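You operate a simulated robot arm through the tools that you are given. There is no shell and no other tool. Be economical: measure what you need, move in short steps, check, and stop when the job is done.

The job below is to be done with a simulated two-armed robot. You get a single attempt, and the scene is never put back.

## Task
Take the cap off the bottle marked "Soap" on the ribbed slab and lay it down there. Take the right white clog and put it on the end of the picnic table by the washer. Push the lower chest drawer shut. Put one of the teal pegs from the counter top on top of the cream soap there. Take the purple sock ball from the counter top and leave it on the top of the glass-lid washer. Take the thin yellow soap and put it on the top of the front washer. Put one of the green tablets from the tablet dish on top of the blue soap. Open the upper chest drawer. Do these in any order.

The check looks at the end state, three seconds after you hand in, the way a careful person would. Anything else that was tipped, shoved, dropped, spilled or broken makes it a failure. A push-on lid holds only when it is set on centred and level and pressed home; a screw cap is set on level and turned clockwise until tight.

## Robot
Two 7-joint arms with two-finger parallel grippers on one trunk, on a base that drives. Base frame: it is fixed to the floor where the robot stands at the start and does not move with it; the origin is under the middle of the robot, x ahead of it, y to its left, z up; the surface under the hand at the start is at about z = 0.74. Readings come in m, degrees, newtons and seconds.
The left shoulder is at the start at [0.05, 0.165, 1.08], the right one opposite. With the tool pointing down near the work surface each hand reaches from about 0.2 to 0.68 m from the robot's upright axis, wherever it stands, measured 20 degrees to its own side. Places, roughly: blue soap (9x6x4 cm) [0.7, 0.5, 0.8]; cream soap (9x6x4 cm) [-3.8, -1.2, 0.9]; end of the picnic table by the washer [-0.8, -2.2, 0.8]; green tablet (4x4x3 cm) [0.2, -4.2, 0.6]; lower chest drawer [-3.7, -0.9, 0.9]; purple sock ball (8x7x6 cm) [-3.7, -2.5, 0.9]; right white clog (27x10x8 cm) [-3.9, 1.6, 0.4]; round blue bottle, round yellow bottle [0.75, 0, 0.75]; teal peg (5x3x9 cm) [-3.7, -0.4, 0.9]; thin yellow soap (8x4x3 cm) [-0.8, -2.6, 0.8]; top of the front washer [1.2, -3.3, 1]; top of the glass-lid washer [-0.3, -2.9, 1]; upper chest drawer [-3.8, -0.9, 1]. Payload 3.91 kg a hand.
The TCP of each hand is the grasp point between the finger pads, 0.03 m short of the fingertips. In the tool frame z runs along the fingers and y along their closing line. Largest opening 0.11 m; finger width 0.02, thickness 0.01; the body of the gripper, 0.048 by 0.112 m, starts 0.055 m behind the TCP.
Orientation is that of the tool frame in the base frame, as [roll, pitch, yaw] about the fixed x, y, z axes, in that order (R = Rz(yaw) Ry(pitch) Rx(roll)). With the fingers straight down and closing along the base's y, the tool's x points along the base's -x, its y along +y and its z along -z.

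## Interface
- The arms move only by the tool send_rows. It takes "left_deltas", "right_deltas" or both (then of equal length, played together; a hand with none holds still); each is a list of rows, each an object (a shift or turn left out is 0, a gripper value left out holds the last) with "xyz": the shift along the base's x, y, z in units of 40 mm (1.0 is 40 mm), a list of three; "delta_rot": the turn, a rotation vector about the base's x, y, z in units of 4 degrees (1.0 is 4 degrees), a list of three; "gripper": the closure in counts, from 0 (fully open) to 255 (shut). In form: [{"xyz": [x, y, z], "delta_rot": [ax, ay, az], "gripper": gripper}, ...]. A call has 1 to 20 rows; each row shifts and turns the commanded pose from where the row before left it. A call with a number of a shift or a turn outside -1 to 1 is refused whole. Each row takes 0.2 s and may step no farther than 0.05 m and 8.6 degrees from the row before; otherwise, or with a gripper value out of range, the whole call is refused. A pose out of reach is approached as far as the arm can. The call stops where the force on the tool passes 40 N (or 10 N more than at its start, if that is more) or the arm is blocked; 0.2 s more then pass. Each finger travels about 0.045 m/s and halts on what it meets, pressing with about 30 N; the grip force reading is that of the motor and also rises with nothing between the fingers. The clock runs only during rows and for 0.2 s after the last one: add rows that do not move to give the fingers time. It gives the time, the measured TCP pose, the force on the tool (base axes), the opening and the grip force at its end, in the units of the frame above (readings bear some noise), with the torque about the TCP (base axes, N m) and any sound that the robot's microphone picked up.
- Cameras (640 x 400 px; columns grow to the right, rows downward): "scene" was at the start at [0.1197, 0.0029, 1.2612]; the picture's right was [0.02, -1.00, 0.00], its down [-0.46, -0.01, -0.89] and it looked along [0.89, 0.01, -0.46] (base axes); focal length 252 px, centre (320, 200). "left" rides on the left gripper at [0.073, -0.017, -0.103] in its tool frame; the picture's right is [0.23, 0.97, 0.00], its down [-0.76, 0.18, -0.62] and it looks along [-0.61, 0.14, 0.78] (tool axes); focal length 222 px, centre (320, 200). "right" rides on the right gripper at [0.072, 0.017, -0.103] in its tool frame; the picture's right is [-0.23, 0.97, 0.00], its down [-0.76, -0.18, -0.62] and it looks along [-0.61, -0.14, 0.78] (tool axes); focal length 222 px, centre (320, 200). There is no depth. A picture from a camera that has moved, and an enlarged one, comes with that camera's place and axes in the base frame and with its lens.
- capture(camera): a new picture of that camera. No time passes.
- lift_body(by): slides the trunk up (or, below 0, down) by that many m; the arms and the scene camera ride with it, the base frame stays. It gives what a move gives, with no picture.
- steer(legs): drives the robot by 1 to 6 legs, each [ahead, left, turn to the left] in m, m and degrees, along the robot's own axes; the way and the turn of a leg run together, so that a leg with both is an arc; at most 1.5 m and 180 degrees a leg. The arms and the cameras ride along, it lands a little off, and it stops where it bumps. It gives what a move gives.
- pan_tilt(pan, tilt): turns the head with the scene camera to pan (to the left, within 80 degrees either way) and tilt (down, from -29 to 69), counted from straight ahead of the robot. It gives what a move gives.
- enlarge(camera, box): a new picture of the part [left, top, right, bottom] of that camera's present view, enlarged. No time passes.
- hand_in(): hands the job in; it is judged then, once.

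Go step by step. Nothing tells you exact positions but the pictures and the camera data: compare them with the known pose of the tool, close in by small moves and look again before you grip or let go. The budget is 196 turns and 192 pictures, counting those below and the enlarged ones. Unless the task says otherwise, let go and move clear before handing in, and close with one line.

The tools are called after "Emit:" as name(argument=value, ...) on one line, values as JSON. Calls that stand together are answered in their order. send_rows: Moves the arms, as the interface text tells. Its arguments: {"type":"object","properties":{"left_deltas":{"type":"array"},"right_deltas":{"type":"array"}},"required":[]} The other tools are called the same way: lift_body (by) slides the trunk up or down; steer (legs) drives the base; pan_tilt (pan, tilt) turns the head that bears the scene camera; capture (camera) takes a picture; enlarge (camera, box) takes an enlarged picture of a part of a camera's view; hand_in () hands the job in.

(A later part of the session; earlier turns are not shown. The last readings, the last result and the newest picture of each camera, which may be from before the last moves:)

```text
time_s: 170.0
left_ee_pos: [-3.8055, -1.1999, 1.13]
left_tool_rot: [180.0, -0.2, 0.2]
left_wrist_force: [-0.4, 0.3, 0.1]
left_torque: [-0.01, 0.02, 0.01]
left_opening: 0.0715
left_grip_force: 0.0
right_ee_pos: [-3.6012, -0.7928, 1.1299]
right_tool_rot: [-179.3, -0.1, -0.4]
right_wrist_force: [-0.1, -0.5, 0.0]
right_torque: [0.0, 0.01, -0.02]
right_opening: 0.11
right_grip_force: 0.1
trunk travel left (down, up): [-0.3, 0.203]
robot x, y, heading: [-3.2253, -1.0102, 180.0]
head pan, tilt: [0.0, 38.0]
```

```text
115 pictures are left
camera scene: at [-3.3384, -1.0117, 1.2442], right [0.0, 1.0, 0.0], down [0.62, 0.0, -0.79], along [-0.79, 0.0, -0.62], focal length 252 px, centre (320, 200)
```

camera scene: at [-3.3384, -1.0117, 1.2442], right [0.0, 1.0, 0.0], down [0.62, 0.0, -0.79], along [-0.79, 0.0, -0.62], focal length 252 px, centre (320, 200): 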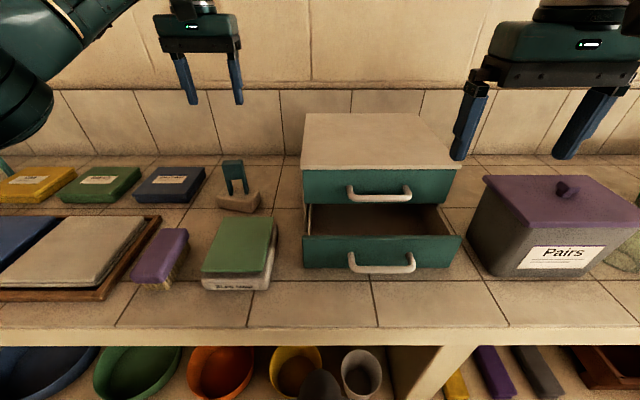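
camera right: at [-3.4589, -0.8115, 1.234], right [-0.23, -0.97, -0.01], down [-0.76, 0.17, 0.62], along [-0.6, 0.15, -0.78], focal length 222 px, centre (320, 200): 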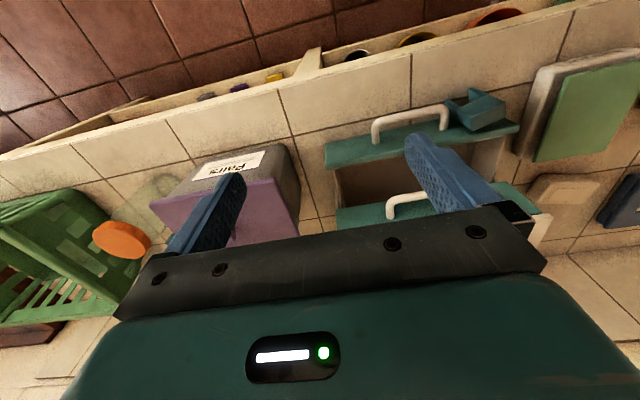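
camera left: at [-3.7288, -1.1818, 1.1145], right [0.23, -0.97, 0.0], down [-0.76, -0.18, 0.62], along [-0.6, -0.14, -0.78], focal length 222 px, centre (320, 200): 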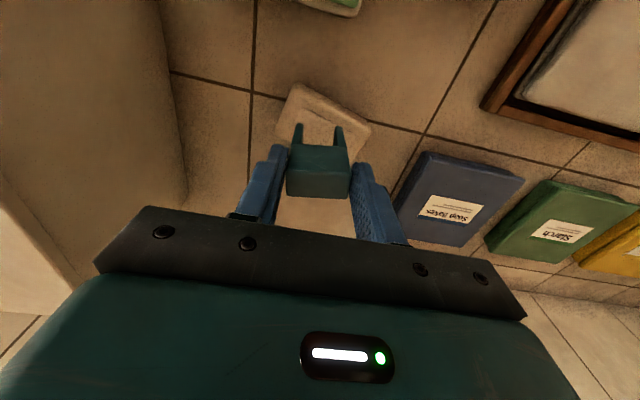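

The peg stands on the cream soap. Next, the right hand closes, pitches 45° forward and pushes the lower drawer by its handle (centre about y -0.912, z 0.911).

Emit:
send_rows(right_deltas=[{"xyz": [1, 0, 0], "gripper": 255}, {"xyz": [1, -0.5, 0]}, {"xyz": [1, -0.5, 0]}, {"xyz": [0, -1, 0]}, {"xyz": [0, -1, 0]}, {"delta_rot": [0, 1, 0]}, {"delta_rot": [0, 1, 0]}, {"delta_rot": [0, 1, 0]}, {"delta_rot": [0, 1, 0]}, {"delta_rot": [0, 1, 0]}, {"delta_rot": [0, 1, 0]}, {"delta_rot": [0, 1, 0]}, {"delta_rot": [0, 1, 0]}, {"delta_rot": [0, 1, 0]}, {"delta_rot": [0, 1, 0]}, {"delta_rot": [0, 1, 0]}, {"xyz": [0, 0, -1]}, {"xyz": [0, 0, -1]}, {"xyz": [0, 0, -1]}, {"xyz": [0, 0, -1]}], left_deltas=[{}, {}, {}, {}, {}, {"xyz": [1, 0, 0.3]}, {"xyz": [1, 0, 0.3]}, {"xyz": [1, 0, 0]}, {"xyz": [1, -0.5, 0]}, {"xyz": [1, -0.5, 0]}, {"xyz": [1, -0.5, 0]}, {"xyz": [0, -0.5, 0]}, {}, {}, {}, {}, {}, {}, {}, {}])

Emit:
capture(camera="scene")

```text
time_s: 172.9
left_ee_pos: [-3.5645, -1.281, 1.1548]
left_tool_rot: [-179.9, -0.3, 0.3]
left_wrist_force: [1.3, 0.8, 0.7]
left_torque: [0.02, -0.01, 0.01]
left_opening: 0.0713
left_grip_force: 0.0
right_ee_pos: [-3.4886, -0.9116, 1.1305]
right_tool_rot: [179.7, 30.4, -2.6]
right_wrist_force: [0.7, 2.6, 13.1]
right_torque: [-0.36, -1.83, 0.32]
right_opening: 0.0
right_grip_force: 29.8
trunk travel left (down, up): [-0.3, 0.203]
robot x, y, heading: [-3.2257, -1.0159, 179.8]
head pan, tilt: [0.0, 38.0]
stopped in row 14 (right hand): the force on the tool passed its limit at 58 N (the readings are from after the stop); the commanded pose is now the measured one
```

```text
114 pictures are left
camera scene: at [-3.3412, -1.0034, 1.2513], right [0.1, 0.99, 0.0], down [0.55, -0.06, -0.84], along [-0.83, 0.09, -0.55], focal length 252 px, centre (320, 200)
```

scene: 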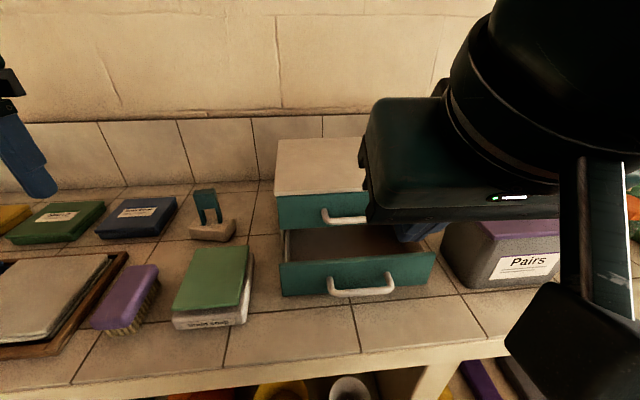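

The wrist touched the head. I'll lower the hand first, then finish pitching.

Emit:
send_rows(right_deltas=[{"xyz": [-0.3, 0, -0.9]}, {"xyz": [0, 0, -1]}, {"xyz": [0, 0, -1]}, {"delta_rot": [0, 1, 0.2]}, {"delta_rot": [0, 1, 0.2]}, {"delta_rot": [0, 1, 0.2]}, {"delta_rot": [0, 0.7, 0]}, {"xyz": [0, 0, -1]}, {"xyz": [0, 0, -1]}, {}])

Emit:
pan_tilt(pan=0, tilt=38)

Emit:
capture(camera="scene")

```text
time_s: 173.2
left_ee_pos: [-3.567, -1.2813, 1.1547]
left_tool_rot: [-179.9, -0.4, 0.3]
left_wrist_force: [0.1, -0.4, -0.8]
left_torque: [0.01, 0.02, 0.01]
left_opening: 0.0712
left_grip_force: 0.1
right_ee_pos: [-3.491, -0.9125, 1.1281]
right_tool_rot: [179.0, 29.8, -2.9]
right_wrist_force: [0.5, 2.6, 10.8]
right_torque: [-0.32, -1.49, 0.31]
right_opening: 0.0001
right_grip_force: 30.3
trunk travel left (down, up): [-0.3, 0.203]
robot x, y, heading: [-3.2236, -1.0141, 180.0]
head pan, tilt: [0.0, 38.0]
stopped in row 1 (right hand): the force on the tool passed its limit at 83 N (the readings are from after the stop); the commanded pose is now the measured one
```

```text
time_s: 173.8
left_ee_pos: [-3.5654, -1.2802, 1.1557]
left_tool_rot: [-179.9, -0.2, 0.2]
left_wrist_force: [-0.4, -0.3, 0.1]
left_torque: [0.0, -0.01, 0.01]
left_opening: 0.0711
left_grip_force: 0.0
right_ee_pos: [-3.4906, -0.9127, 1.1278]
right_tool_rot: [178.9, 29.9, -3.2]
right_wrist_force: [-4.8, -2.0, 4.0]
right_torque: [0.03, -0.77, -0.4]
right_opening: 0.0
right_grip_force: 29.9
trunk travel left (down, up): [-0.3, 0.203]
robot x, y, heading: [-3.2211, -1.0174, 180.0]
head pan, tilt: [0.0, 38.0]
```

```text
113 pictures are left
camera scene: at [-3.3408, -1.0053, 1.2501], right [0.08, 1.0, 0.0], down [0.56, -0.04, -0.83], along [-0.82, 0.07, -0.56], focal length 252 px, centre (320, 200)
```

scene: 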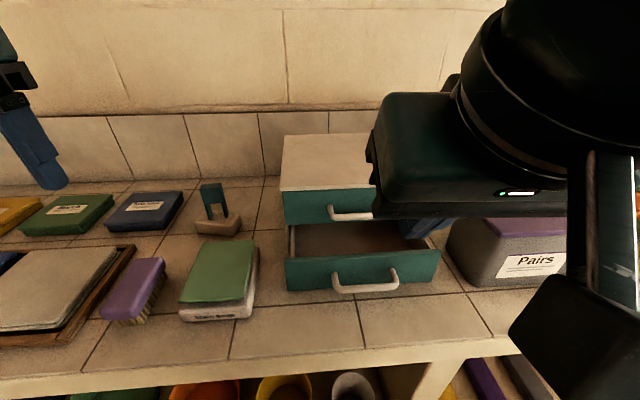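

Emit:
pan_tilt(pan=60, tilt=38)

Emit:
send_rows(right_deltas=[{"xyz": [-0.5, 0.7, 0]}, {"xyz": [-0.5, 0.7, 0]}, {"xyz": [0, 0, -0.8]}, {"xyz": [0, 0, -1]}, {"xyz": [0, 0, -1]}, {"delta_rot": [0, 1, 0.2]}, {"delta_rot": [0, 1, 0.2]}, {"delta_rot": [0, 1, 0.2]}, {"delta_rot": [0, 0.7, 0]}, {}])

```text
time_s: 175.1
left_ee_pos: [-3.5661, -1.2817, 1.1552]
left_tool_rot: [-179.9, -0.1, 0.3]
left_wrist_force: [0.3, 1.1, 0.1]
left_torque: [0.01, -0.04, 0.04]
left_opening: 0.0712
left_grip_force: 0.1
right_ee_pos: [-3.4907, -0.9132, 1.1276]
right_tool_rot: [179.1, 29.8, -3.1]
right_wrist_force: [0.4, 0.5, 5.8]
right_torque: [-0.12, -0.78, 0.03]
right_opening: 0.0003
right_grip_force: 30.2
trunk travel left (down, up): [-0.3, 0.203]
robot x, y, heading: [-3.2179, -1.016, 180.0]
head pan, tilt: [60.0, 38.0]
```

```text
time_s: 177.3
left_ee_pos: [-3.5661, -1.2806, 1.1542]
left_tool_rot: [-179.9, -0.2, 0.3]
left_wrist_force: [0.4, 0.2, 0.3]
left_torque: [-0.04, 0.03, 0.02]
left_opening: 0.071
left_grip_force: 0.1
right_ee_pos: [-3.5835, -0.8837, 1.0526]
right_tool_rot: [178.3, 45.1, -0.8]
right_wrist_force: [-0.6, 0.4, 0.7]
right_torque: [0.02, 0.0, 0.0]
right_opening: 0.0
right_grip_force: 30.0
right hand out of reach, approached as far as the arm can: row 5, 6, 7, 8, 9
trunk travel left (down, up): [-0.3, 0.203]
robot x, y, heading: [-3.2188, -1.0138, 179.8]
head pan, tilt: [60.0, 38.0]
```

The hand is too near the robot for this pose. I'll back the base by 18 cm for a more comfortable reach.

Emit:
steer(legs=[[-0.18, 0, 0]])

Emit:
send_rows(right_deltas=[{"xyz": [-0.8, 0, 0]}, {"xyz": [-0.8, -0.2, 0]}, {"xyz": [-0.3, -0.3, -0.8]}, {"xyz": [0, -0.2, -1]}, {"xyz": [0, 0, -0.6]}, {}])

Emit:
pan_tilt(pan=0, tilt=33)

Emit:
capture(camera="scene")

```text
time_s: 178.8
left_ee_pos: [-3.3838, -1.2806, 1.1558]
left_tool_rot: [-179.9, -0.2, 0.3]
left_wrist_force: [-0.1, 1.2, -0.5]
left_torque: [0.01, -0.01, -0.03]
left_opening: 0.0712
left_grip_force: 0.1
right_ee_pos: [-3.402, -0.8839, 1.0512]
right_tool_rot: [178.4, 45.1, -0.8]
right_wrist_force: [0.4, -0.3, 0.2]
right_torque: [-0.01, 0.0, -0.01]
right_opening: 0.0001
right_grip_force: 29.6
trunk travel left (down, up): [-0.3, 0.203]
robot x, y, heading: [-3.0414, -1.0148, 180.0]
head pan, tilt: [60.0, 38.0]
```

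```text
time_s: 180.2
left_ee_pos: [-3.3835, -1.2809, 1.1546]
left_tool_rot: [-179.9, -0.2, 0.3]
left_wrist_force: [0.5, 0.4, -0.3]
left_torque: [0.03, 0.0, 0.03]
left_opening: 0.071
left_grip_force: 0.0
right_ee_pos: [-3.48, -0.9139, 0.9546]
right_tool_rot: [178.3, 45.2, -0.8]
right_wrist_force: [0.2, -0.3, 0.6]
right_torque: [0.01, -0.02, -0.04]
right_opening: 0.0003
right_grip_force: 30.5
trunk travel left (down, up): [-0.3, 0.203]
robot x, y, heading: [-3.0405, -1.0116, 180.0]
head pan, tilt: [60.0, 38.0]
```

```text
time_s: 181.5
left_ee_pos: [-3.3845, -1.2804, 1.1543]
left_tool_rot: [-179.9, -0.3, 0.3]
left_wrist_force: [-1.1, 1.2, -0.3]
left_torque: [-0.02, -0.01, -0.02]
left_opening: 0.0711
left_grip_force: 0.0
right_ee_pos: [-3.4808, -0.9117, 0.9568]
right_tool_rot: [178.3, 45.1, -0.9]
right_wrist_force: [-0.6, -0.4, 0.2]
right_torque: [-0.01, -0.01, 0.01]
right_opening: 0.0001
right_grip_force: 30.4
trunk travel left (down, up): [-0.3, 0.203]
robot x, y, heading: [-3.0433, -1.0123, 180.0]
head pan, tilt: [0.0, 33.0]
```

```text
112 pictures are left
camera scene: at [-3.1606, -1.0126, 1.2518], right [0.0, 1.0, 0.0], down [0.54, 0.0, -0.84], along [-0.84, 0.0, -0.54], focal length 252 px, centre (320, 200)
```

scene: 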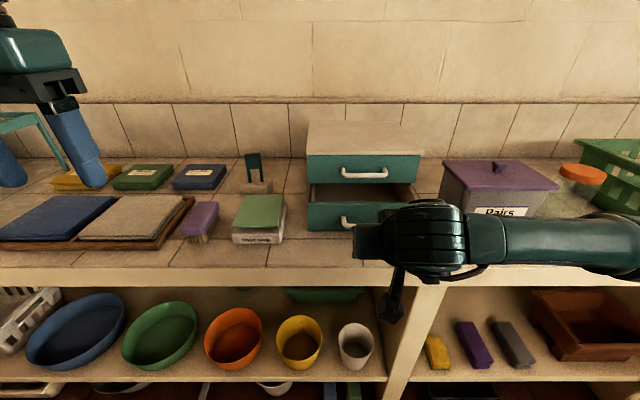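

Good. I'll lower to handle height and push forward.

Emit:
send_rows(right_deltas=[{"xyz": [0, 0, -0.75]}, {"xyz": [-0.7, 0, 0]}, {"xyz": [-0.7, 0, 0]}, {"xyz": [-0.4, 0, 0]}, {"xyz": [-0.4, 0, 0]}, {"xyz": [-0.4, 0, 0]}, {"xyz": [-0.4, 0, 0]}, {}])

Emit:
enlarge(camera="scene", box=[230, 100, 470, 280])

```text
time_s: 183.3
left_ee_pos: [-3.3843, -1.2809, 1.1546]
left_tool_rot: [-179.8, -0.2, 0.3]
left_wrist_force: [0.0, 0.0, 0.2]
left_torque: [-0.01, 0.04, -0.05]
left_opening: 0.0714
left_grip_force: 0.0
right_ee_pos: [-3.599, -0.9107, 0.9272]
right_tool_rot: [178.2, 45.1, -0.8]
right_wrist_force: [0.5, -1.8, 2.5]
right_torque: [0.01, 0.03, -0.01]
right_opening: 0.0
right_grip_force: 29.8
trunk travel left (down, up): [-0.3, 0.203]
robot x, y, heading: [-3.0399, -1.0161, 179.7]
head pan, tilt: [0.0, 33.0]
```

```text
2.22 times, centred on (350, 190) of scene
camera zoom: at [-3.1603, -1.0127, 1.2519], right [0.0, 1.0, 0.0], down [0.54, 0.0, -0.84], along [-0.84, 0.0, -0.54], focal length 560 px, centre (253, 222)
```

zoom: 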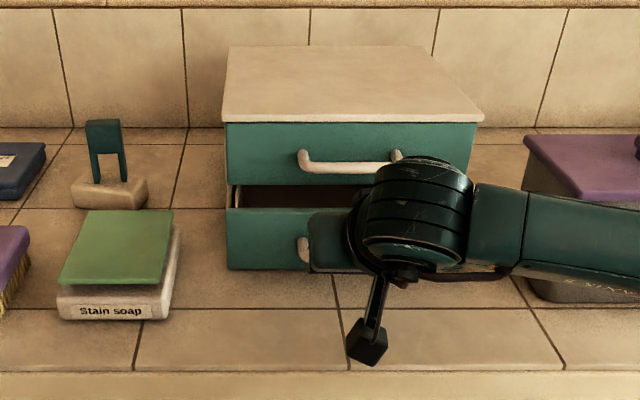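

The drawer is sliding in well. I'll keep pushing.

Emit:
send_rows(right_deltas=[{"xyz": [-0.4, 0, 0]}, {"xyz": [-0.3, 0, 0]}, {"xyz": [-0.3, 0, 0]}, {"xyz": [-0.2, 0, 0]}, {"xyz": [-0.2, 0, 0]}, {}])

Emit:
enlarge(camera="scene", box=[230, 100, 470, 280])

```text
time_s: 184.7
left_ee_pos: [-3.3793, -1.2804, 1.1568]
left_tool_rot: [-180.0, 0.0, 0.2]
left_wrist_force: [-0.4, -0.3, -0.3]
left_torque: [0.03, 0.01, -0.01]
left_opening: 0.0712
left_grip_force: 0.0
right_ee_pos: [-3.6501, -0.9109, 0.9279]
right_tool_rot: [178.2, 45.1, -0.8]
right_wrist_force: [38.9, 4.4, 8.4]
right_torque: [0.1, -0.5, -0.21]
right_opening: 0.0
right_grip_force: 29.8
trunk travel left (down, up): [-0.3, 0.203]
robot x, y, heading: [-3.0379, -1.0157, 179.9]
head pan, tilt: [0.0, 33.0]
```

```text
2.22 times, centred on (350, 190) of scene
camera zoom: at [-3.156, -1.0121, 1.2524], right [0.0, 1.0, 0.0], down [0.54, 0.0, -0.84], along [-0.84, 0.0, -0.54], focal length 560 px, centre (253, 222)
```

zoom: 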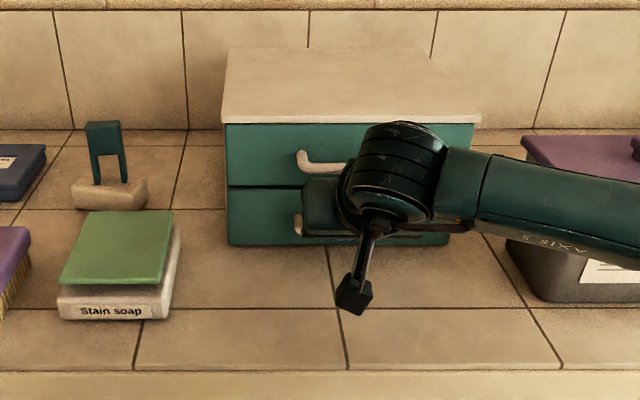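

The lower drawer is shut flush. I'll back off, then roll the right hand 90° about its axis and level it, so it can grip the upper handle bar from the front, fingers above and below.

Emit:
send_rows(right_deltas=[{"xyz": [1, 0, 0], "gripper": 120}, {"xyz": [1, 0, 0]}, {"xyz": [0, 0, 1]}, {"xyz": [0, 0, 0.8]}, {"delta_rot": [-0.7, 0, -0.7]}, {"delta_rot": [-0.7, 0, -0.7]}, {"delta_rot": [-0.7, 0, -0.7]}, {"delta_rot": [-0.7, 0, -0.7]}, {"delta_rot": [-0.7, 0, -0.7]}, {"delta_rot": [-0.7, 0, -0.7]}, {"delta_rot": [-0.7, 0, -0.7]}, {"delta_rot": [-0.7, 0, -0.7]}, {"delta_rot": [-0.7, 0, -0.7]}, {"delta_rot": [-0.7, 0, -0.7]}, {"delta_rot": [-0.7, 0, -0.7]}, {"delta_rot": [-0.7, 0, -0.7]}, {"delta_rot": [-0.7, 0, -0.7]}, {"delta_rot": [-0.7, 0, -0.7]}, {"delta_rot": [-0.7, 0, -0.7]}, {"delta_rot": [-0.7, 0, -0.7]}])

Emit:
send_rows(right_deltas=[{"delta_rot": [-0.7, 0, -0.7]}, {"delta_rot": [-0.7, 0, -0.7]}, {"delta_rot": [-0.7, 0, -0.7]}, {"delta_rot": [-0.7, 0, -0.7]}, {"delta_rot": [-0.7, 0, -0.7]}, {"delta_rot": [-0.7, 0, -0.7]}, {"delta_rot": [-0.7, 0, -0.7]}, {"delta_rot": [0, 1, 0]}, {"delta_rot": [0, 1, 0]}, {"delta_rot": [0, 1, 0]}, {"delta_rot": [0, 1, 0]}, {"delta_rot": [0, 1, 0]}, {"delta_rot": [0, 1, 0]}, {"delta_rot": [0, 1, 0]}, {"delta_rot": [0, 1, 0]}])

Emit:
capture(camera="scene")

Emit:
capture(camera="right")

```text
time_s: 188.9
left_ee_pos: [-3.3829, -1.2799, 1.155]
left_tool_rot: [-179.9, -0.3, 0.4]
left_wrist_force: [-0.6, -0.7, 0.4]
left_torque: [0.02, -0.03, 0.02]
left_opening: 0.0712
left_grip_force: 0.1
right_ee_pos: [-3.5749, -0.9119, 0.9982]
right_tool_rot: [136.9, 18.1, -71.1]
right_wrist_force: [-0.3, 0.3, 0.7]
right_torque: [-0.01, -0.01, -0.01]
right_opening: 0.0584
right_grip_force: 0.0
trunk travel left (down, up): [-0.3, 0.203]
robot x, y, heading: [-3.0414, -1.0134, 179.9]
head pan, tilt: [0.0, 33.0]
```

```text
time_s: 192.1
left_ee_pos: [-3.3839, -1.282, 1.1545]
left_tool_rot: [-179.8, -0.2, 0.3]
left_wrist_force: [0.1, 0.8, 0.2]
left_torque: [0.01, -0.01, 0.03]
left_opening: 0.0715
left_grip_force: 0.1
right_ee_pos: [-3.5752, -0.9122, 0.9993]
right_tool_rot: [101.7, -1.6, -90.4]
right_wrist_force: [0.1, -1.1, 0.4]
right_torque: [0.05, -0.02, -0.02]
right_opening: 0.0582
right_grip_force: 0.0
trunk travel left (down, up): [-0.3, 0.203]
robot x, y, heading: [-3.0397, -1.0162, 179.8]
head pan, tilt: [0.0, 33.0]
```

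```text
109 pictures are left
camera scene: at [-3.1603, -1.013, 1.2518], right [0.0, 1.0, 0.0], down [0.54, 0.0, -0.84], along [-0.84, 0.0, -0.54], focal length 252 px, centre (320, 200)
```

scene: 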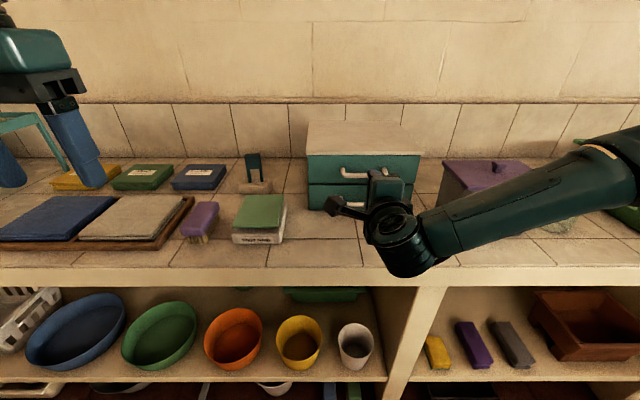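

```text
108 pictures are left
camera right: at [-3.4762, -0.9837, 1.0391], right [-0.2, 0.25, 0.95], down [0.65, 0.76, -0.07], along [-0.73, 0.6, -0.32], focal length 222 px, centre (320, 200)
```

right: 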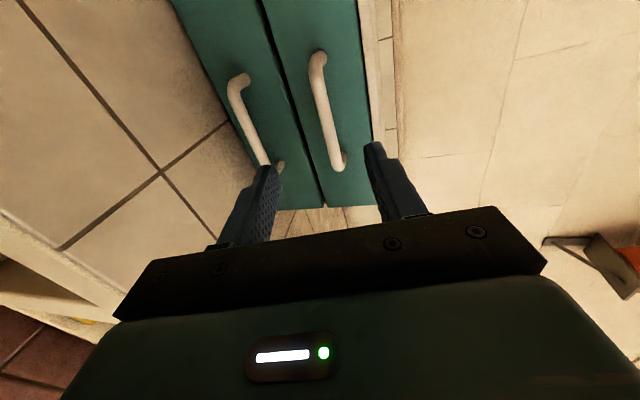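

The upper handle bar lies right between the fingers (z about 0.986). I'll advance and grip it.

Emit:
send_rows(right_deltas=[{"xyz": [-0.7, 0, 0]}, {"xyz": [-0.7, 0, -0.1]}, {"xyz": [-0.5, 0, -0.1]}, {}])

Emit:
capture(camera="right")

```text
time_s: 193.1
left_ee_pos: [-3.3833, -1.2808, 1.1552]
left_tool_rot: [-179.9, -0.4, 0.3]
left_wrist_force: [0.3, 0.2, 0.2]
left_torque: [-0.02, 0.02, 0.02]
left_opening: 0.0713
left_grip_force: 0.1
right_ee_pos: [-3.6513, -0.9136, 0.9896]
right_tool_rot: [101.9, -1.6, -90.4]
right_wrist_force: [0.0, -0.8, -0.1]
right_torque: [0.01, -0.01, -0.03]
right_opening: 0.0586
right_grip_force: 0.1
trunk travel left (down, up): [-0.3, 0.203]
robot x, y, heading: [-3.0413, -1.015, 179.8]
head pan, tilt: [0.0, 33.0]
```

```text
107 pictures are left
camera right: at [-3.5528, -0.9844, 1.0295], right [-0.2, 0.25, 0.95], down [0.65, 0.76, -0.07], along [-0.73, 0.6, -0.32], focal length 222 px, centre (320, 200)
```

right: 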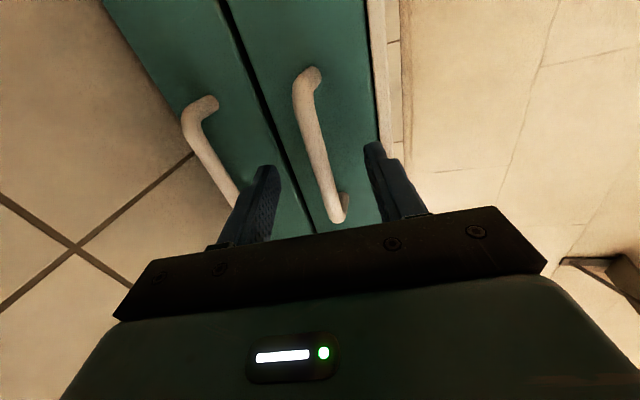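

I'll advance another 8 mm, then close.

Emit:
send_rows(right_deltas=[{"xyz": [-0.1, 0, 0]}, {"xyz": [-0.1, 0, 0]}, {"gripper": 255}, {}, {}, {}])

Emit:
capture(camera="right")

```text
time_s: 194.5
left_ee_pos: [-3.3842, -1.2823, 1.1546]
left_tool_rot: [-179.9, -0.3, 0.4]
left_wrist_force: [-0.3, 0.7, 0.1]
left_torque: [0.0, 0.0, 0.04]
left_opening: 0.0711
left_grip_force: 0.1
right_ee_pos: [-3.6596, -0.9127, 0.9892]
right_tool_rot: [101.9, -1.4, -90.5]
right_wrist_force: [0.3, 0.0, -1.5]
right_torque: [0.8, -0.02, 0.21]
right_opening: 0.0115
right_grip_force: 43.6
trunk travel left (down, up): [-0.3, 0.203]
robot x, y, heading: [-3.042, -1.0178, 179.6]
head pan, tilt: [0.0, 33.0]
```

```text
106 pictures are left
camera right: at [-3.5604, -0.9837, 1.0289], right [-0.2, 0.25, 0.95], down [0.65, 0.76, -0.06], along [-0.73, 0.6, -0.32], focal length 222 px, centre (320, 200)
```

right: 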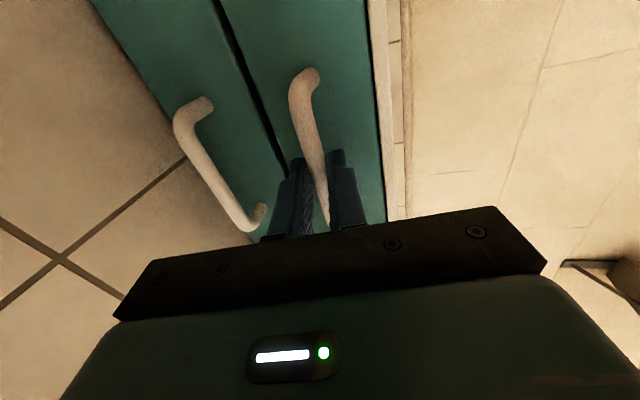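

The bar is gripped (11.5 mm). I'll pull the drawer out about 10 cm.

Emit:
send_rows(right_deltas=[{"xyz": [0.3, 0, 0]}, {"xyz": [0.4, 0, 0]}, {"xyz": [0.4, 0, 0]}, {"xyz": [0.4, 0, 0]}, {"xyz": [0.4, 0, 0]}, {"xyz": [0.4, 0, 0]}, {}])

Emit:
enlarge(camera="scene", box=[230, 100, 470, 280])

```text
time_s: 196.1
left_ee_pos: [-3.3838, -1.2801, 1.1556]
left_tool_rot: [-179.9, -0.3, 0.3]
left_wrist_force: [0.6, 0.3, -0.6]
left_torque: [-0.01, 0.02, -0.01]
left_opening: 0.0709
left_grip_force: 0.0
right_ee_pos: [-3.5667, -0.9124, 0.9884]
right_tool_rot: [101.9, -1.6, -90.5]
right_wrist_force: [1.0, -0.5, -3.4]
right_torque: [0.99, -0.06, -0.37]
right_opening: 0.0115
right_grip_force: 45.2
trunk travel left (down, up): [-0.3, 0.203]
robot x, y, heading: [-3.0383, -1.0177, 179.9]
head pan, tilt: [0.0, 33.0]
```

```text
2.22 times, centred on (350, 190) of scene
camera zoom: at [-3.1608, -1.0128, 1.2518], right [0.0, 1.0, 0.0], down [0.54, 0.0, -0.84], along [-0.84, 0.0, -0.54], focal length 560 px, centre (253, 222)
```

zoom: 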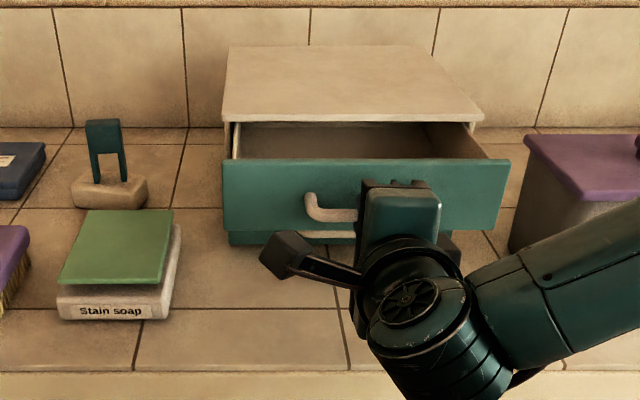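

It opens smoothly. I'll pull 3 cm more, then release and back off.

Emit:
send_rows(right_deltas=[{"xyz": [0.35, 0, 0]}, {"xyz": [0.35, 0, 0]}, {}, {"gripper": 120}, {}, {}, {}])

Emit:
capture(camera="right")

```text
time_s: 197.7
left_ee_pos: [-3.3848, -1.281, 1.155]
left_tool_rot: [-179.9, -0.2, 0.3]
left_wrist_force: [-0.4, -0.3, -0.1]
left_torque: [0.0, -0.01, -0.02]
left_opening: 0.0711
left_grip_force: 0.0
right_ee_pos: [-3.537, -0.9107, 0.9891]
right_tool_rot: [101.9, -1.6, -90.4]
right_wrist_force: [0.4, -0.4, -0.9]
right_torque: [0.04, -0.04, -0.02]
right_opening: 0.0585
right_grip_force: 0.1
trunk travel left (down, up): [-0.3, 0.203]
robot x, y, heading: [-3.0413, -1.0167, 179.8]
head pan, tilt: [0.0, 33.0]
```

```text
104 pictures are left
camera right: at [-3.4398, -0.9834, 1.0297], right [-0.2, 0.26, 0.95], down [0.65, 0.75, -0.07], along [-0.73, 0.6, -0.32], focal length 222 px, centre (320, 200)
```

right: 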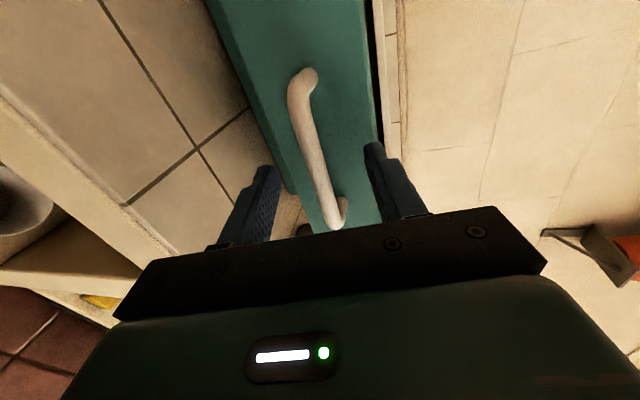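

The upper drawer is open and the handle released. I'll back off, restore the right hand to pointing down, and then go to the clog.

Emit:
steer(legs=[[-0.12, 0, 0]])

Emit:
send_rows(right_deltas=[{"xyz": [0, 0, 0.5], "delta_rot": [0, -1, 0], "gripper": 0}, {"xyz": [0, 0, 0.5], "delta_rot": [0, -1, 0]}, {"delta_rot": [0, -1, 0]}, {"delta_rot": [0, -1, 0]}, {"delta_rot": [0, -1, 0]}, {"delta_rot": [0, -1, 0]}, {"delta_rot": [0, -1, 0]}, {"delta_rot": [0, -1, 0]}, {"delta_rot": [0.7, 0, 0.7]}, {"delta_rot": [0.7, 0, 0.7]}, {"delta_rot": [0.7, 0, 0.7]}, {"delta_rot": [0.7, 0, 0.7]}, {"delta_rot": [0.7, 0, 0.7]}, {"delta_rot": [0.7, 0, 0.7]}, {"delta_rot": [0.7, 0, 0.7]}, {"delta_rot": [0.7, 0, 0.7]}, {"delta_rot": [0.7, 0, 0.7]}, {"delta_rot": [0.7, 0, 0.7]}, {"delta_rot": [0.7, 0, 0.7]}, {"delta_rot": [0.7, 0, 0.7]}])

Emit:
send_rows(right_deltas=[{"delta_rot": [0.7, 0, 0.7]}, {"delta_rot": [0.7, 0, 0.7]}, {"delta_rot": [0.7, 0, 0.7]}, {"delta_rot": [0.7, 0, 0.7]}, {"delta_rot": [0.7, 0, 0.7]}, {"delta_rot": [0.7, 0, 0.7]}, {"delta_rot": [0.7, 0, 0.7]}, {"delta_rot": [0.7, 0, 0.7]}, {"delta_rot": [0.7, 0, 0.7]}, {"delta_rot": [0.7, 0, 0.7]}, {"delta_rot": [0.7, 0, 0.7]}, {"xyz": [0, 0.5, 0], "delta_rot": [0, -1, 0]}, {"xyz": [0, 0.5, 0], "delta_rot": [0, -1, 0]}, {"xyz": [0, 0.5, 0], "delta_rot": [0, -1, 0]}, {"xyz": [0, 0.5, 0], "delta_rot": [0, -1, 0]}, {"delta_rot": [0, -1, 0]}, {"delta_rot": [0, -1, 0]}, {"delta_rot": [0, -1, 0]}, {"delta_rot": [0, -1, 0]}, {"delta_rot": [0, -1, 0]}])

Emit:
pan_tilt(pan=-45, tilt=25)

Emit:
capture(camera="scene")

```text
time_s: 198.9
left_ee_pos: [-3.2655, -1.281, 1.1551]
left_tool_rot: [-180.0, -0.1, 0.3]
left_wrist_force: [-0.3, -0.8, -0.5]
left_torque: [0.01, 0.05, -0.01]
left_opening: 0.0711
left_grip_force: 0.1
right_ee_pos: [-3.4195, -0.9095, 0.9895]
right_tool_rot: [101.9, -1.6, -90.5]
right_wrist_force: [-0.3, 0.1, 0.1]
right_torque: [0.04, 0.02, 0.01]
right_opening: 0.0582
right_grip_force: 0.0
trunk travel left (down, up): [-0.3, 0.203]
robot x, y, heading: [-2.9226, -1.0155, 179.8]
head pan, tilt: [0.0, 33.0]
```

```text
time_s: 203.1
left_ee_pos: [-3.2673, -1.2814, 1.155]
left_tool_rot: [-180.0, -0.3, 0.2]
left_wrist_force: [-0.6, 0.0, 1.0]
left_torque: [0.0, 0.01, 0.0]
left_opening: 0.0711
left_grip_force: 0.0
right_ee_pos: [-3.4203, -0.9112, 1.0292]
right_tool_rot: [144.1, 30.7, -53.9]
right_wrist_force: [0.3, -0.3, 0.2]
right_torque: [-0.02, -0.03, 0.02]
right_opening: 0.1098
right_grip_force: 0.0
trunk travel left (down, up): [-0.3, 0.203]
robot x, y, heading: [-2.9232, -1.0148, 179.9]
head pan, tilt: [0.0, 33.0]
```

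```text
time_s: 207.3
left_ee_pos: [-3.2665, -1.2807, 1.156]
left_tool_rot: [-179.9, -0.3, 0.2]
left_wrist_force: [-0.2, 0.2, 0.5]
left_torque: [0.04, 0.02, -0.02]
left_opening: 0.0713
left_grip_force: 0.0
right_ee_pos: [-3.4203, -0.8314, 1.0293]
right_tool_rot: [178.8, 9.2, -0.5]
right_wrist_force: [0.2, 0.3, 0.2]
right_torque: [0.01, -0.02, -0.01]
right_opening: 0.1101
right_grip_force: 0.0
trunk travel left (down, up): [-0.3, 0.203]
robot x, y, heading: [-2.9228, -1.0137, 179.8]
head pan, tilt: [0.0, 33.0]
```

```text
time_s: 208.4
left_ee_pos: [-3.2663, -1.2808, 1.1557]
left_tool_rot: [-179.9, -0.2, 0.1]
left_wrist_force: [0.3, 0.8, 0.7]
left_torque: [0.04, -0.01, -0.02]
left_opening: 0.0711
left_grip_force: 0.0
right_ee_pos: [-3.4201, -0.8299, 1.0307]
right_tool_rot: [178.8, 9.2, -0.6]
right_wrist_force: [-0.5, -0.8, 0.4]
right_torque: [0.0, -0.01, 0.01]
right_opening: 0.1099
right_grip_force: 0.0
trunk travel left (down, up): [-0.3, 0.203]
robot x, y, heading: [-2.9232, -1.0131, 179.8]
head pan, tilt: [-45.0, 25.0]
```

```text
103 pictures are left
camera scene: at [-3.0186, -0.9478, 1.2645], right [0.71, 0.71, 0.0], down [0.3, -0.3, -0.91], along [-0.64, 0.64, -0.42], focal length 252 px, centre (320, 200)
```

scene: 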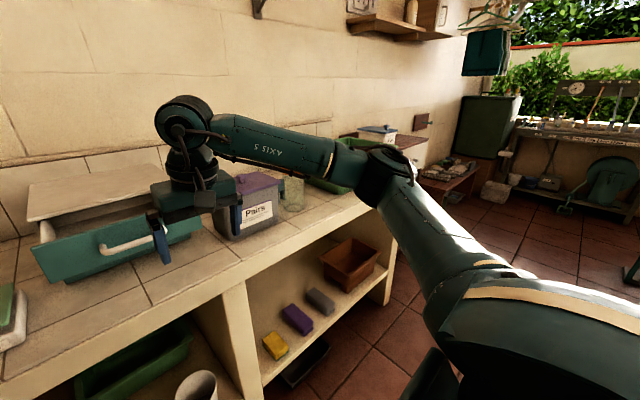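

The upper drawer is clearly open. The shoe rack is at about (-3.8, 1.6), so I'll strafe right toward it.

Emit:
steer(legs=[[0, -1.2, 0], [0, -1.1, 0]])

Emit:
pan_tilt(pan=0, tilt=40)

Emit:
capture(camera="scene")

```text
time_s: 228.4
left_ee_pos: [-3.2602, 0.9765, 1.1562]
left_tool_rot: [-179.9, -0.2, 1.0]
left_wrist_force: [-0.3, -0.9, -0.2]
left_torque: [-0.03, -0.03, 0.01]
left_opening: 0.0713
left_grip_force: 0.0
right_ee_pos: [-3.4194, 1.4238, 1.0301]
right_tool_rot: [178.8, 9.1, 0.2]
right_wrist_force: [-0.7, 0.1, 0.3]
right_torque: [0.02, -0.01, 0.0]
right_opening: 0.11
right_grip_force: 0.0
trunk travel left (down, up): [-0.3, 0.203]
robot x, y, heading: [-2.9195, 1.2478, -179.2]
head pan, tilt: [-45.0, 25.0]
```

```text
time_s: 229.5
left_ee_pos: [-3.2595, 0.976, 1.1558]
left_tool_rot: [-179.9, -0.3, 0.9]
left_wrist_force: [0.9, -0.4, 0.2]
left_torque: [-0.02, 0.0, 0.0]
left_opening: 0.0714
left_grip_force: 0.1
right_ee_pos: [-3.4199, 1.4251, 1.0291]
right_tool_rot: [178.8, 9.1, 0.3]
right_wrist_force: [0.2, 0.2, -0.4]
right_torque: [-0.02, 0.0, 0.01]
right_opening: 0.1098
right_grip_force: 0.1
trunk travel left (down, up): [-0.3, 0.203]
robot x, y, heading: [-2.9207, 1.2468, -179.5]
head pan, tilt: [0.0, 40.0]
```

```text
102 pictures are left
camera scene: at [-3.0356, 1.2476, 1.2412], right [-0.01, 1.0, 0.0], down [0.64, 0.01, -0.77], along [-0.77, -0.01, -0.64], focal length 252 px, centre (320, 200)
```

scene: 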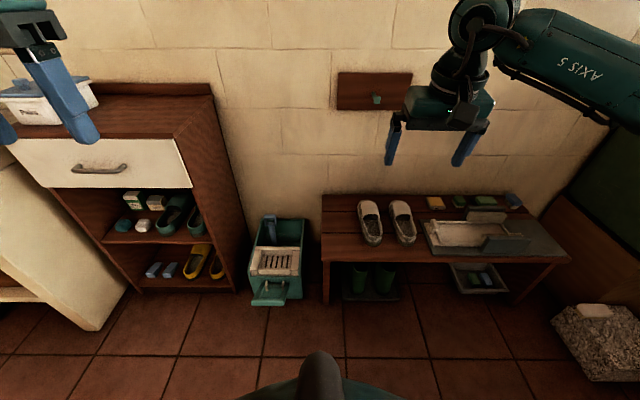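

The white clogs are on the red bench. I'll zoom in to decide which is the right one.

Emit:
enlarge(camera="scene", box=[320, 180, 480, 280])

```text
4.00 times, centred on (400, 230) of scene
camera zoom: at [-3.0356, 1.2476, 1.2412], right [-0.01, 1.0, 0.0], down [0.64, 0.01, -0.77], along [-0.77, -0.01, -0.64], focal length 1009 px, centre (0, 80)
```

zoom: 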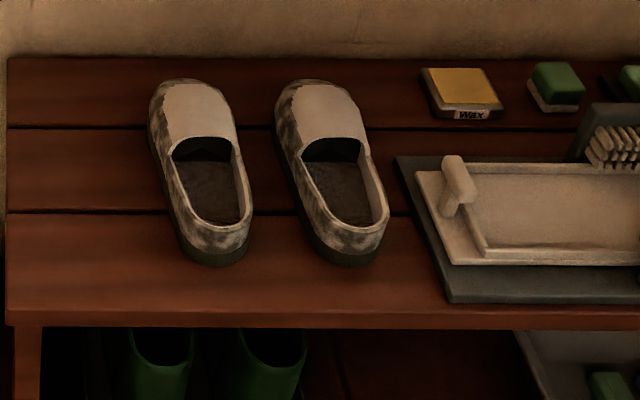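

Toes point to the wall, so the right clog is the one at y about 1.6. I'll move in front of the bench, level the right hand and lower the trunk.

Emit:
send_rows(right_deltas=[{"delta_rot": [0, -1, 0]}, {"delta_rot": [0, -1, 0]}, {"delta_rot": [0.3, -0.3, 0]}])

Emit:
steer(legs=[[0, -0.22, 0], [0.3, 0, 0]])

Emit:
lift_body(by=-0.28)

Emit:
capture(camera="scene")

Emit:
capture(camera="right")

```text
time_s: 230.3
left_ee_pos: [-3.2599, 0.9768, 1.1544]
left_tool_rot: [-179.9, -0.2, 0.9]
left_wrist_force: [-0.4, 0.5, -0.2]
left_torque: [0.0, -0.02, -0.01]
left_opening: 0.0713
left_grip_force: 0.0
right_ee_pos: [-3.4196, 1.4257, 1.0308]
right_tool_rot: [-180.0, -0.1, 0.1]
right_wrist_force: [0.0, -0.3, 0.4]
right_torque: [-0.02, -0.02, -0.01]
right_opening: 0.1099
right_grip_force: 0.2
trunk travel left (down, up): [-0.3, 0.203]
robot x, y, heading: [-2.924, 1.2464, -179.5]
head pan, tilt: [0.0, 40.0]
```

```text
time_s: 234.5
left_ee_pos: [-3.5594, 1.1921, 1.1546]
left_tool_rot: [-179.9, -0.4, 0.7]
left_wrist_force: [-0.2, 0.5, 0.8]
left_torque: [0.03, -0.03, 0.0]
left_opening: 0.0713
left_grip_force: 0.1
right_ee_pos: [-3.7178, 1.6418, 1.0297]
right_tool_rot: [-180.0, 0.0, 0.2]
right_wrist_force: [-0.6, -0.6, -0.9]
right_torque: [0.01, -0.02, 0.02]
right_opening: 0.11
right_grip_force: 0.0
trunk travel left (down, up): [-0.3, 0.203]
robot x, y, heading: [-3.2193, 1.4612, -179.4]
head pan, tilt: [0.0, 40.0]
```

```text
time_s: 237.3
left_ee_pos: [-3.5571, 1.1926, 0.8753]
left_tool_rot: [-179.9, -0.3, 0.8]
left_wrist_force: [0.8, -1.1, 0.2]
left_torque: [-0.01, 0.02, -0.04]
left_opening: 0.071
left_grip_force: 0.1
right_ee_pos: [-3.7183, 1.6419, 0.7502]
right_tool_rot: [180.0, 0.0, 0.0]
right_wrist_force: [0.3, -0.3, 0.0]
right_torque: [-0.01, -0.02, 0.01]
right_opening: 0.1098
right_grip_force: 0.0
trunk travel left (down, up): [-0.02, 0.483]
robot x, y, heading: [-3.2211, 1.4626, -179.6]
head pan, tilt: [0.0, 40.0]
```

```text
100 pictures are left
camera scene: at [-3.334, 1.4638, 0.9612], right [-0.01, 1.0, 0.0], down [0.64, 0.01, -0.77], along [-0.77, -0.01, -0.64], focal length 252 px, centre (320, 200)
```

scene: 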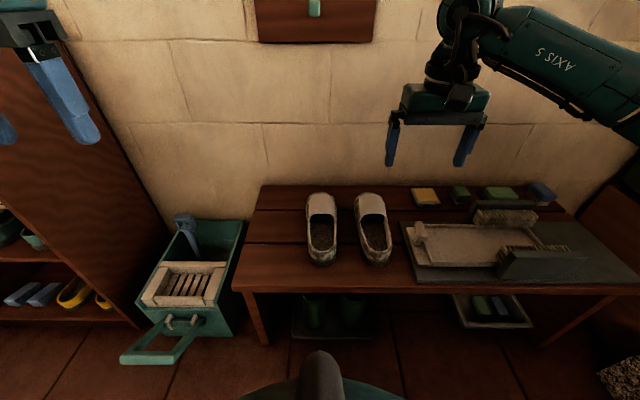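

```text
99 pictures are left
camera right: at [-3.6437, 1.6249, 0.8543], right [-0.23, -0.97, 0.0], down [-0.76, 0.18, 0.62], along [-0.61, 0.14, -0.78], focal length 222 px, centre (320, 200)
```

right: 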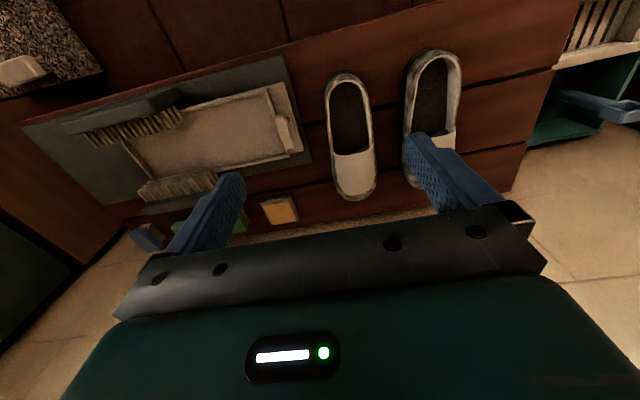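

The right clog's centre is about (-3.83, 1.607), rim near z 0.475, about 8 cm wide. I'll bring the open hand above it, across its width.

Emit:
send_rows(right_deltas=[{"xyz": [-1, -0.3, -0.5]}, {"xyz": [-1, -0.3, -0.5]}, {"xyz": [-0.92, -0.28, -0.7]}, {"xyz": [0, 0, -1]}, {"xyz": [0, 0, -1]}, {}])

Emit:
capture(camera="right")

Emit:
enlarge(camera="scene", box=[280, 150, 440, 280])

```text
time_s: 238.7
left_ee_pos: [-3.5588, 1.1932, 0.8749]
left_tool_rot: [-179.9, -0.3, 0.8]
left_wrist_force: [-1.0, 0.0, 0.4]
left_torque: [0.02, -0.02, 0.01]
left_opening: 0.071
left_grip_force: 0.0
right_ee_pos: [-3.8329, 1.6063, 0.6039]
right_tool_rot: [179.9, 0.0, 0.2]
right_wrist_force: [0.0, 0.2, -0.2]
right_torque: [-0.02, -0.03, -0.01]
right_opening: 0.1101
right_grip_force: 0.1
trunk travel left (down, up): [-0.02, 0.483]
robot x, y, heading: [-3.222, 1.4626, -179.6]
head pan, tilt: [0.0, 40.0]
```

```text
98 pictures are left
camera right: at [-3.7591, 1.5899, 0.7072], right [-0.23, -0.97, 0.0], down [-0.76, 0.18, 0.62], along [-0.61, 0.14, -0.78], focal length 222 px, centre (320, 200)
```

right: 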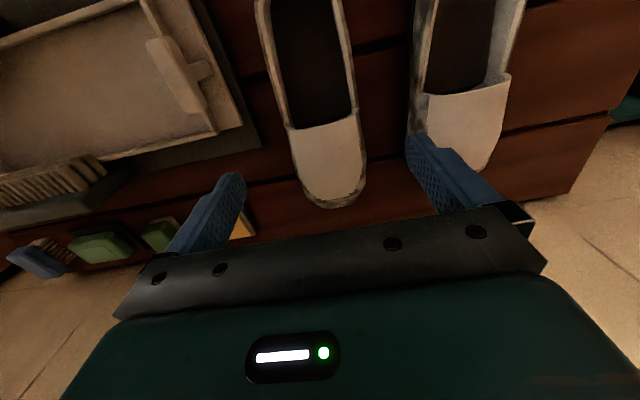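

```text
3.08 times, centred on (360, 215) of scene
camera zoom: at [-3.3341, 1.4638, 0.9612], right [-0.01, 1.0, 0.0], down [0.64, 0.01, -0.77], along [-0.77, -0.01, -0.64], focal length 776 px, centre (197, 154)
```

zoom: 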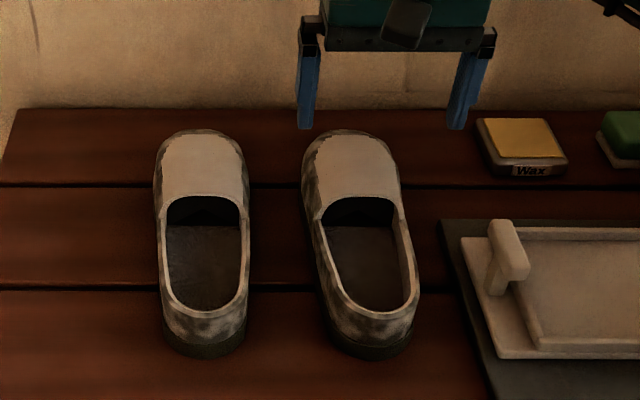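

Aligned. I'll narrow slightly to about 0.10 m, lower over the clog, and close.

Emit:
send_rows(right_deltas=[{"xyz": [0, 0.05, -0.6], "gripper": 23}, {"xyz": [0, 0, -1]}, {"xyz": [0, 0, -1]}, {"xyz": [0, 0, -1]}, {}])

Emit:
enlarge(camera="scene", box=[280, 150, 440, 280])

```text
time_s: 239.9
left_ee_pos: [-3.5594, 1.1937, 0.8743]
left_tool_rot: [-179.8, -0.4, 0.8]
left_wrist_force: [0.7, 0.4, 0.4]
left_torque: [0.01, 0.03, -0.02]
left_opening: 0.0713
left_grip_force: 0.1
right_ee_pos: [-3.8351, 1.6085, 0.4578]
right_tool_rot: [-179.9, 0.1, 0.1]
right_wrist_force: [0.7, 0.4, -0.6]
right_torque: [-0.01, -0.02, 0.0]
right_opening: 0.1002
right_grip_force: 0.1
trunk travel left (down, up): [-0.02, 0.483]
robot x, y, heading: [-3.221, 1.4631, -179.8]
head pan, tilt: [0.0, 40.0]
```

```text
3.08 times, centred on (360, 215) of scene
camera zoom: at [-3.3341, 1.4638, 0.9612], right [-0.01, 1.0, 0.0], down [0.64, 0.01, -0.77], along [-0.77, -0.01, -0.64], focal length 776 px, centre (197, 154)
```

zoom: 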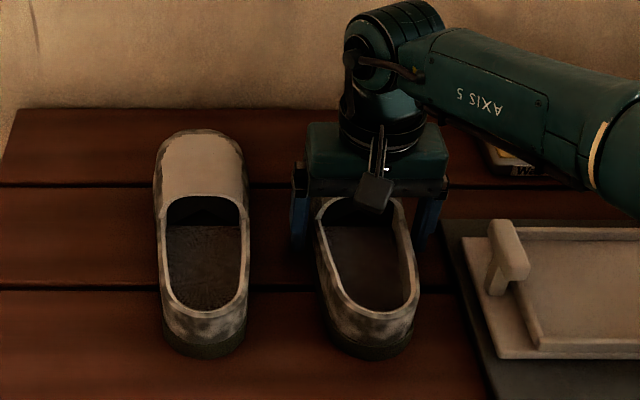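

Emit:
send_rows(right_deltas=[{"gripper": 255}, {}, {}, {}, {}, {"xyz": [0, 0, 0.3]}, {"xyz": [0, 0, 0.5]}, {"xyz": [0, 0, 0.7]}])

Emit:
enlarge(camera="scene", box=[280, 150, 440, 280])

```text
time_s: 241.7
left_ee_pos: [-3.5589, 1.1921, 0.8742]
left_tool_rot: [-179.9, -0.3, 0.8]
left_wrist_force: [-0.2, -0.8, 0.0]
left_torque: [0.01, -0.05, 0.0]
left_opening: 0.0712
left_grip_force: 0.0
right_ee_pos: [-3.8353, 1.6068, 0.5187]
right_tool_rot: [-180.0, 0.0, 0.2]
right_wrist_force: [-1.3, 0.0, -2.0]
right_torque: [0.03, -0.06, 0.03]
right_opening: 0.0881
right_grip_force: 29.8
trunk travel left (down, up): [-0.02, 0.483]
robot x, y, heading: [-3.2168, 1.4669, -179.7]
head pan, tilt: [0.0, 40.0]
```

```text
3.08 times, centred on (360, 215) of scene
camera zoom: at [-3.3343, 1.4638, 0.9611], right [-0.01, 1.0, 0.0], down [0.64, 0.01, -0.77], along [-0.77, -0.01, -0.64], focal length 776 px, centre (197, 154)
```

zoom: 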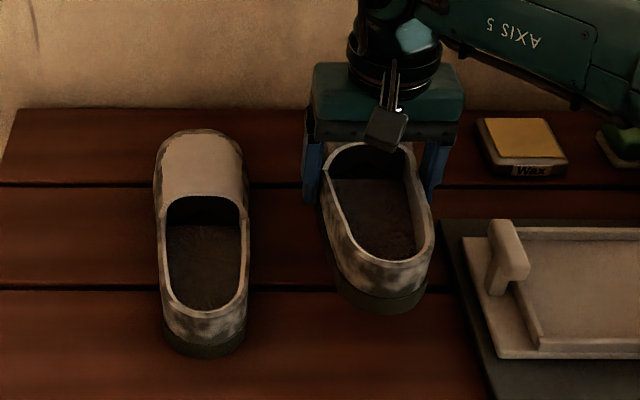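

The clog is held. I'll lift it higher, raise the trunk, back out and strafe toward the sock end of the counter.

Emit:
send_rows(right_deltas=[{"xyz": [0, 0, 1]}, {"xyz": [0, 0, 1]}, {"xyz": [0.5, 0, 1]}, {"xyz": [0.8, 0, 0.6]}, {"xyz": [1, 0, 0]}, {"xyz": [1, 0, 0]}, {"xyz": [1, 0, 0]}])

Emit:
lift_body(by=0.28)

Emit:
steer(legs=[[-0.28, 0, 0], [0, 1.3, 0], [0, 1.2, 0]])

Emit:
pan_tilt(pan=40, tilt=25)

Emit:
capture(camera="scene")

```text
time_s: 243.3
left_ee_pos: [-3.5584, 1.1933, 0.8755]
left_tool_rot: [-179.9, -0.3, 0.8]
left_wrist_force: [-0.6, 0.0, 0.1]
left_torque: [0.03, 0.0, 0.02]
left_opening: 0.0712
left_grip_force: 0.0
right_ee_pos: [-3.6619, 1.6072, 0.6631]
right_tool_rot: [-179.9, -0.1, 0.0]
right_wrist_force: [0.4, 0.8, -1.8]
right_torque: [0.01, -0.08, 0.02]
right_opening: 0.0882
right_grip_force: 30.1
trunk travel left (down, up): [-0.02, 0.483]
robot x, y, heading: [-3.2177, 1.4643, -179.7]
head pan, tilt: [0.0, 40.0]
```

```text
time_s: 246.2
left_ee_pos: [-3.5591, 1.1933, 1.1546]
left_tool_rot: [-180.0, -0.2, 0.8]
left_wrist_force: [0.7, 0.4, -0.1]
left_torque: [0.0, 0.0, 0.0]
left_opening: 0.0713
left_grip_force: 0.0
right_ee_pos: [-3.6637, 1.6063, 0.9431]
right_tool_rot: [180.0, -0.2, 0.1]
right_wrist_force: [0.1, 0.9, -1.5]
right_torque: [-0.03, -0.08, 0.0]
right_opening: 0.0882
right_grip_force: 30.1
trunk travel left (down, up): [-0.3, 0.203]
robot x, y, heading: [-3.2194, 1.4659, -179.4]
head pan, tilt: [0.0, 40.0]
```

```text
time_s: 269.6
left_ee_pos: [-3.275, -1.2959, 1.1549]
left_tool_rot: [-180.0, -0.3, 0.3]
left_wrist_force: [-0.5, 0.3, -0.2]
left_torque: [0.0, 0.01, -0.02]
left_opening: 0.0714
left_grip_force: 0.0
right_ee_pos: [-3.3756, -0.8814, 0.9454]
right_tool_rot: [180.0, -0.1, -0.3]
right_wrist_force: [-1.2, -0.6, -1.4]
right_torque: [-0.02, -0.08, -0.01]
right_opening: 0.0879
right_grip_force: 29.6
trunk travel left (down, up): [-0.3, 0.203]
robot x, y, heading: [-2.9338, -1.0284, 179.8]
head pan, tilt: [0.0, 40.0]
```

```text
time_s: 270.7
left_ee_pos: [-3.2745, -1.2964, 1.1552]
left_tool_rot: [-179.9, -0.3, 0.4]
left_wrist_force: [-0.3, 0.1, -0.3]
left_torque: [-0.02, -0.02, -0.01]
left_opening: 0.0709
left_grip_force: 0.1
right_ee_pos: [-3.3748, -0.8816, 0.9442]
right_tool_rot: [-179.9, -0.2, -0.5]
right_wrist_force: [-0.1, 0.6, -1.2]
right_torque: [0.02, -0.06, 0.03]
right_opening: 0.088
right_grip_force: 29.5
trunk travel left (down, up): [-0.3, 0.203]
robot x, y, heading: [-2.9332, -1.0301, 180.3]
head pan, tilt: [40.0, 25.0]
```

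```text
94 pictures are left
camera scene: at [-3.0337, -1.0863, 1.2645], right [-0.64, 0.77, 0.0], down [0.32, 0.27, -0.91], along [-0.69, -0.58, -0.42], focal length 252 px, centre (320, 200)
```

scene: 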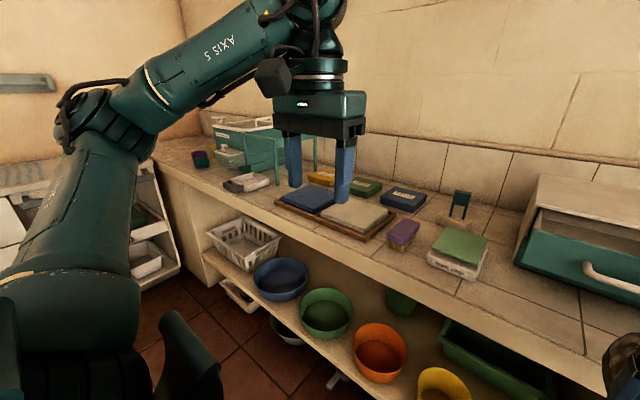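

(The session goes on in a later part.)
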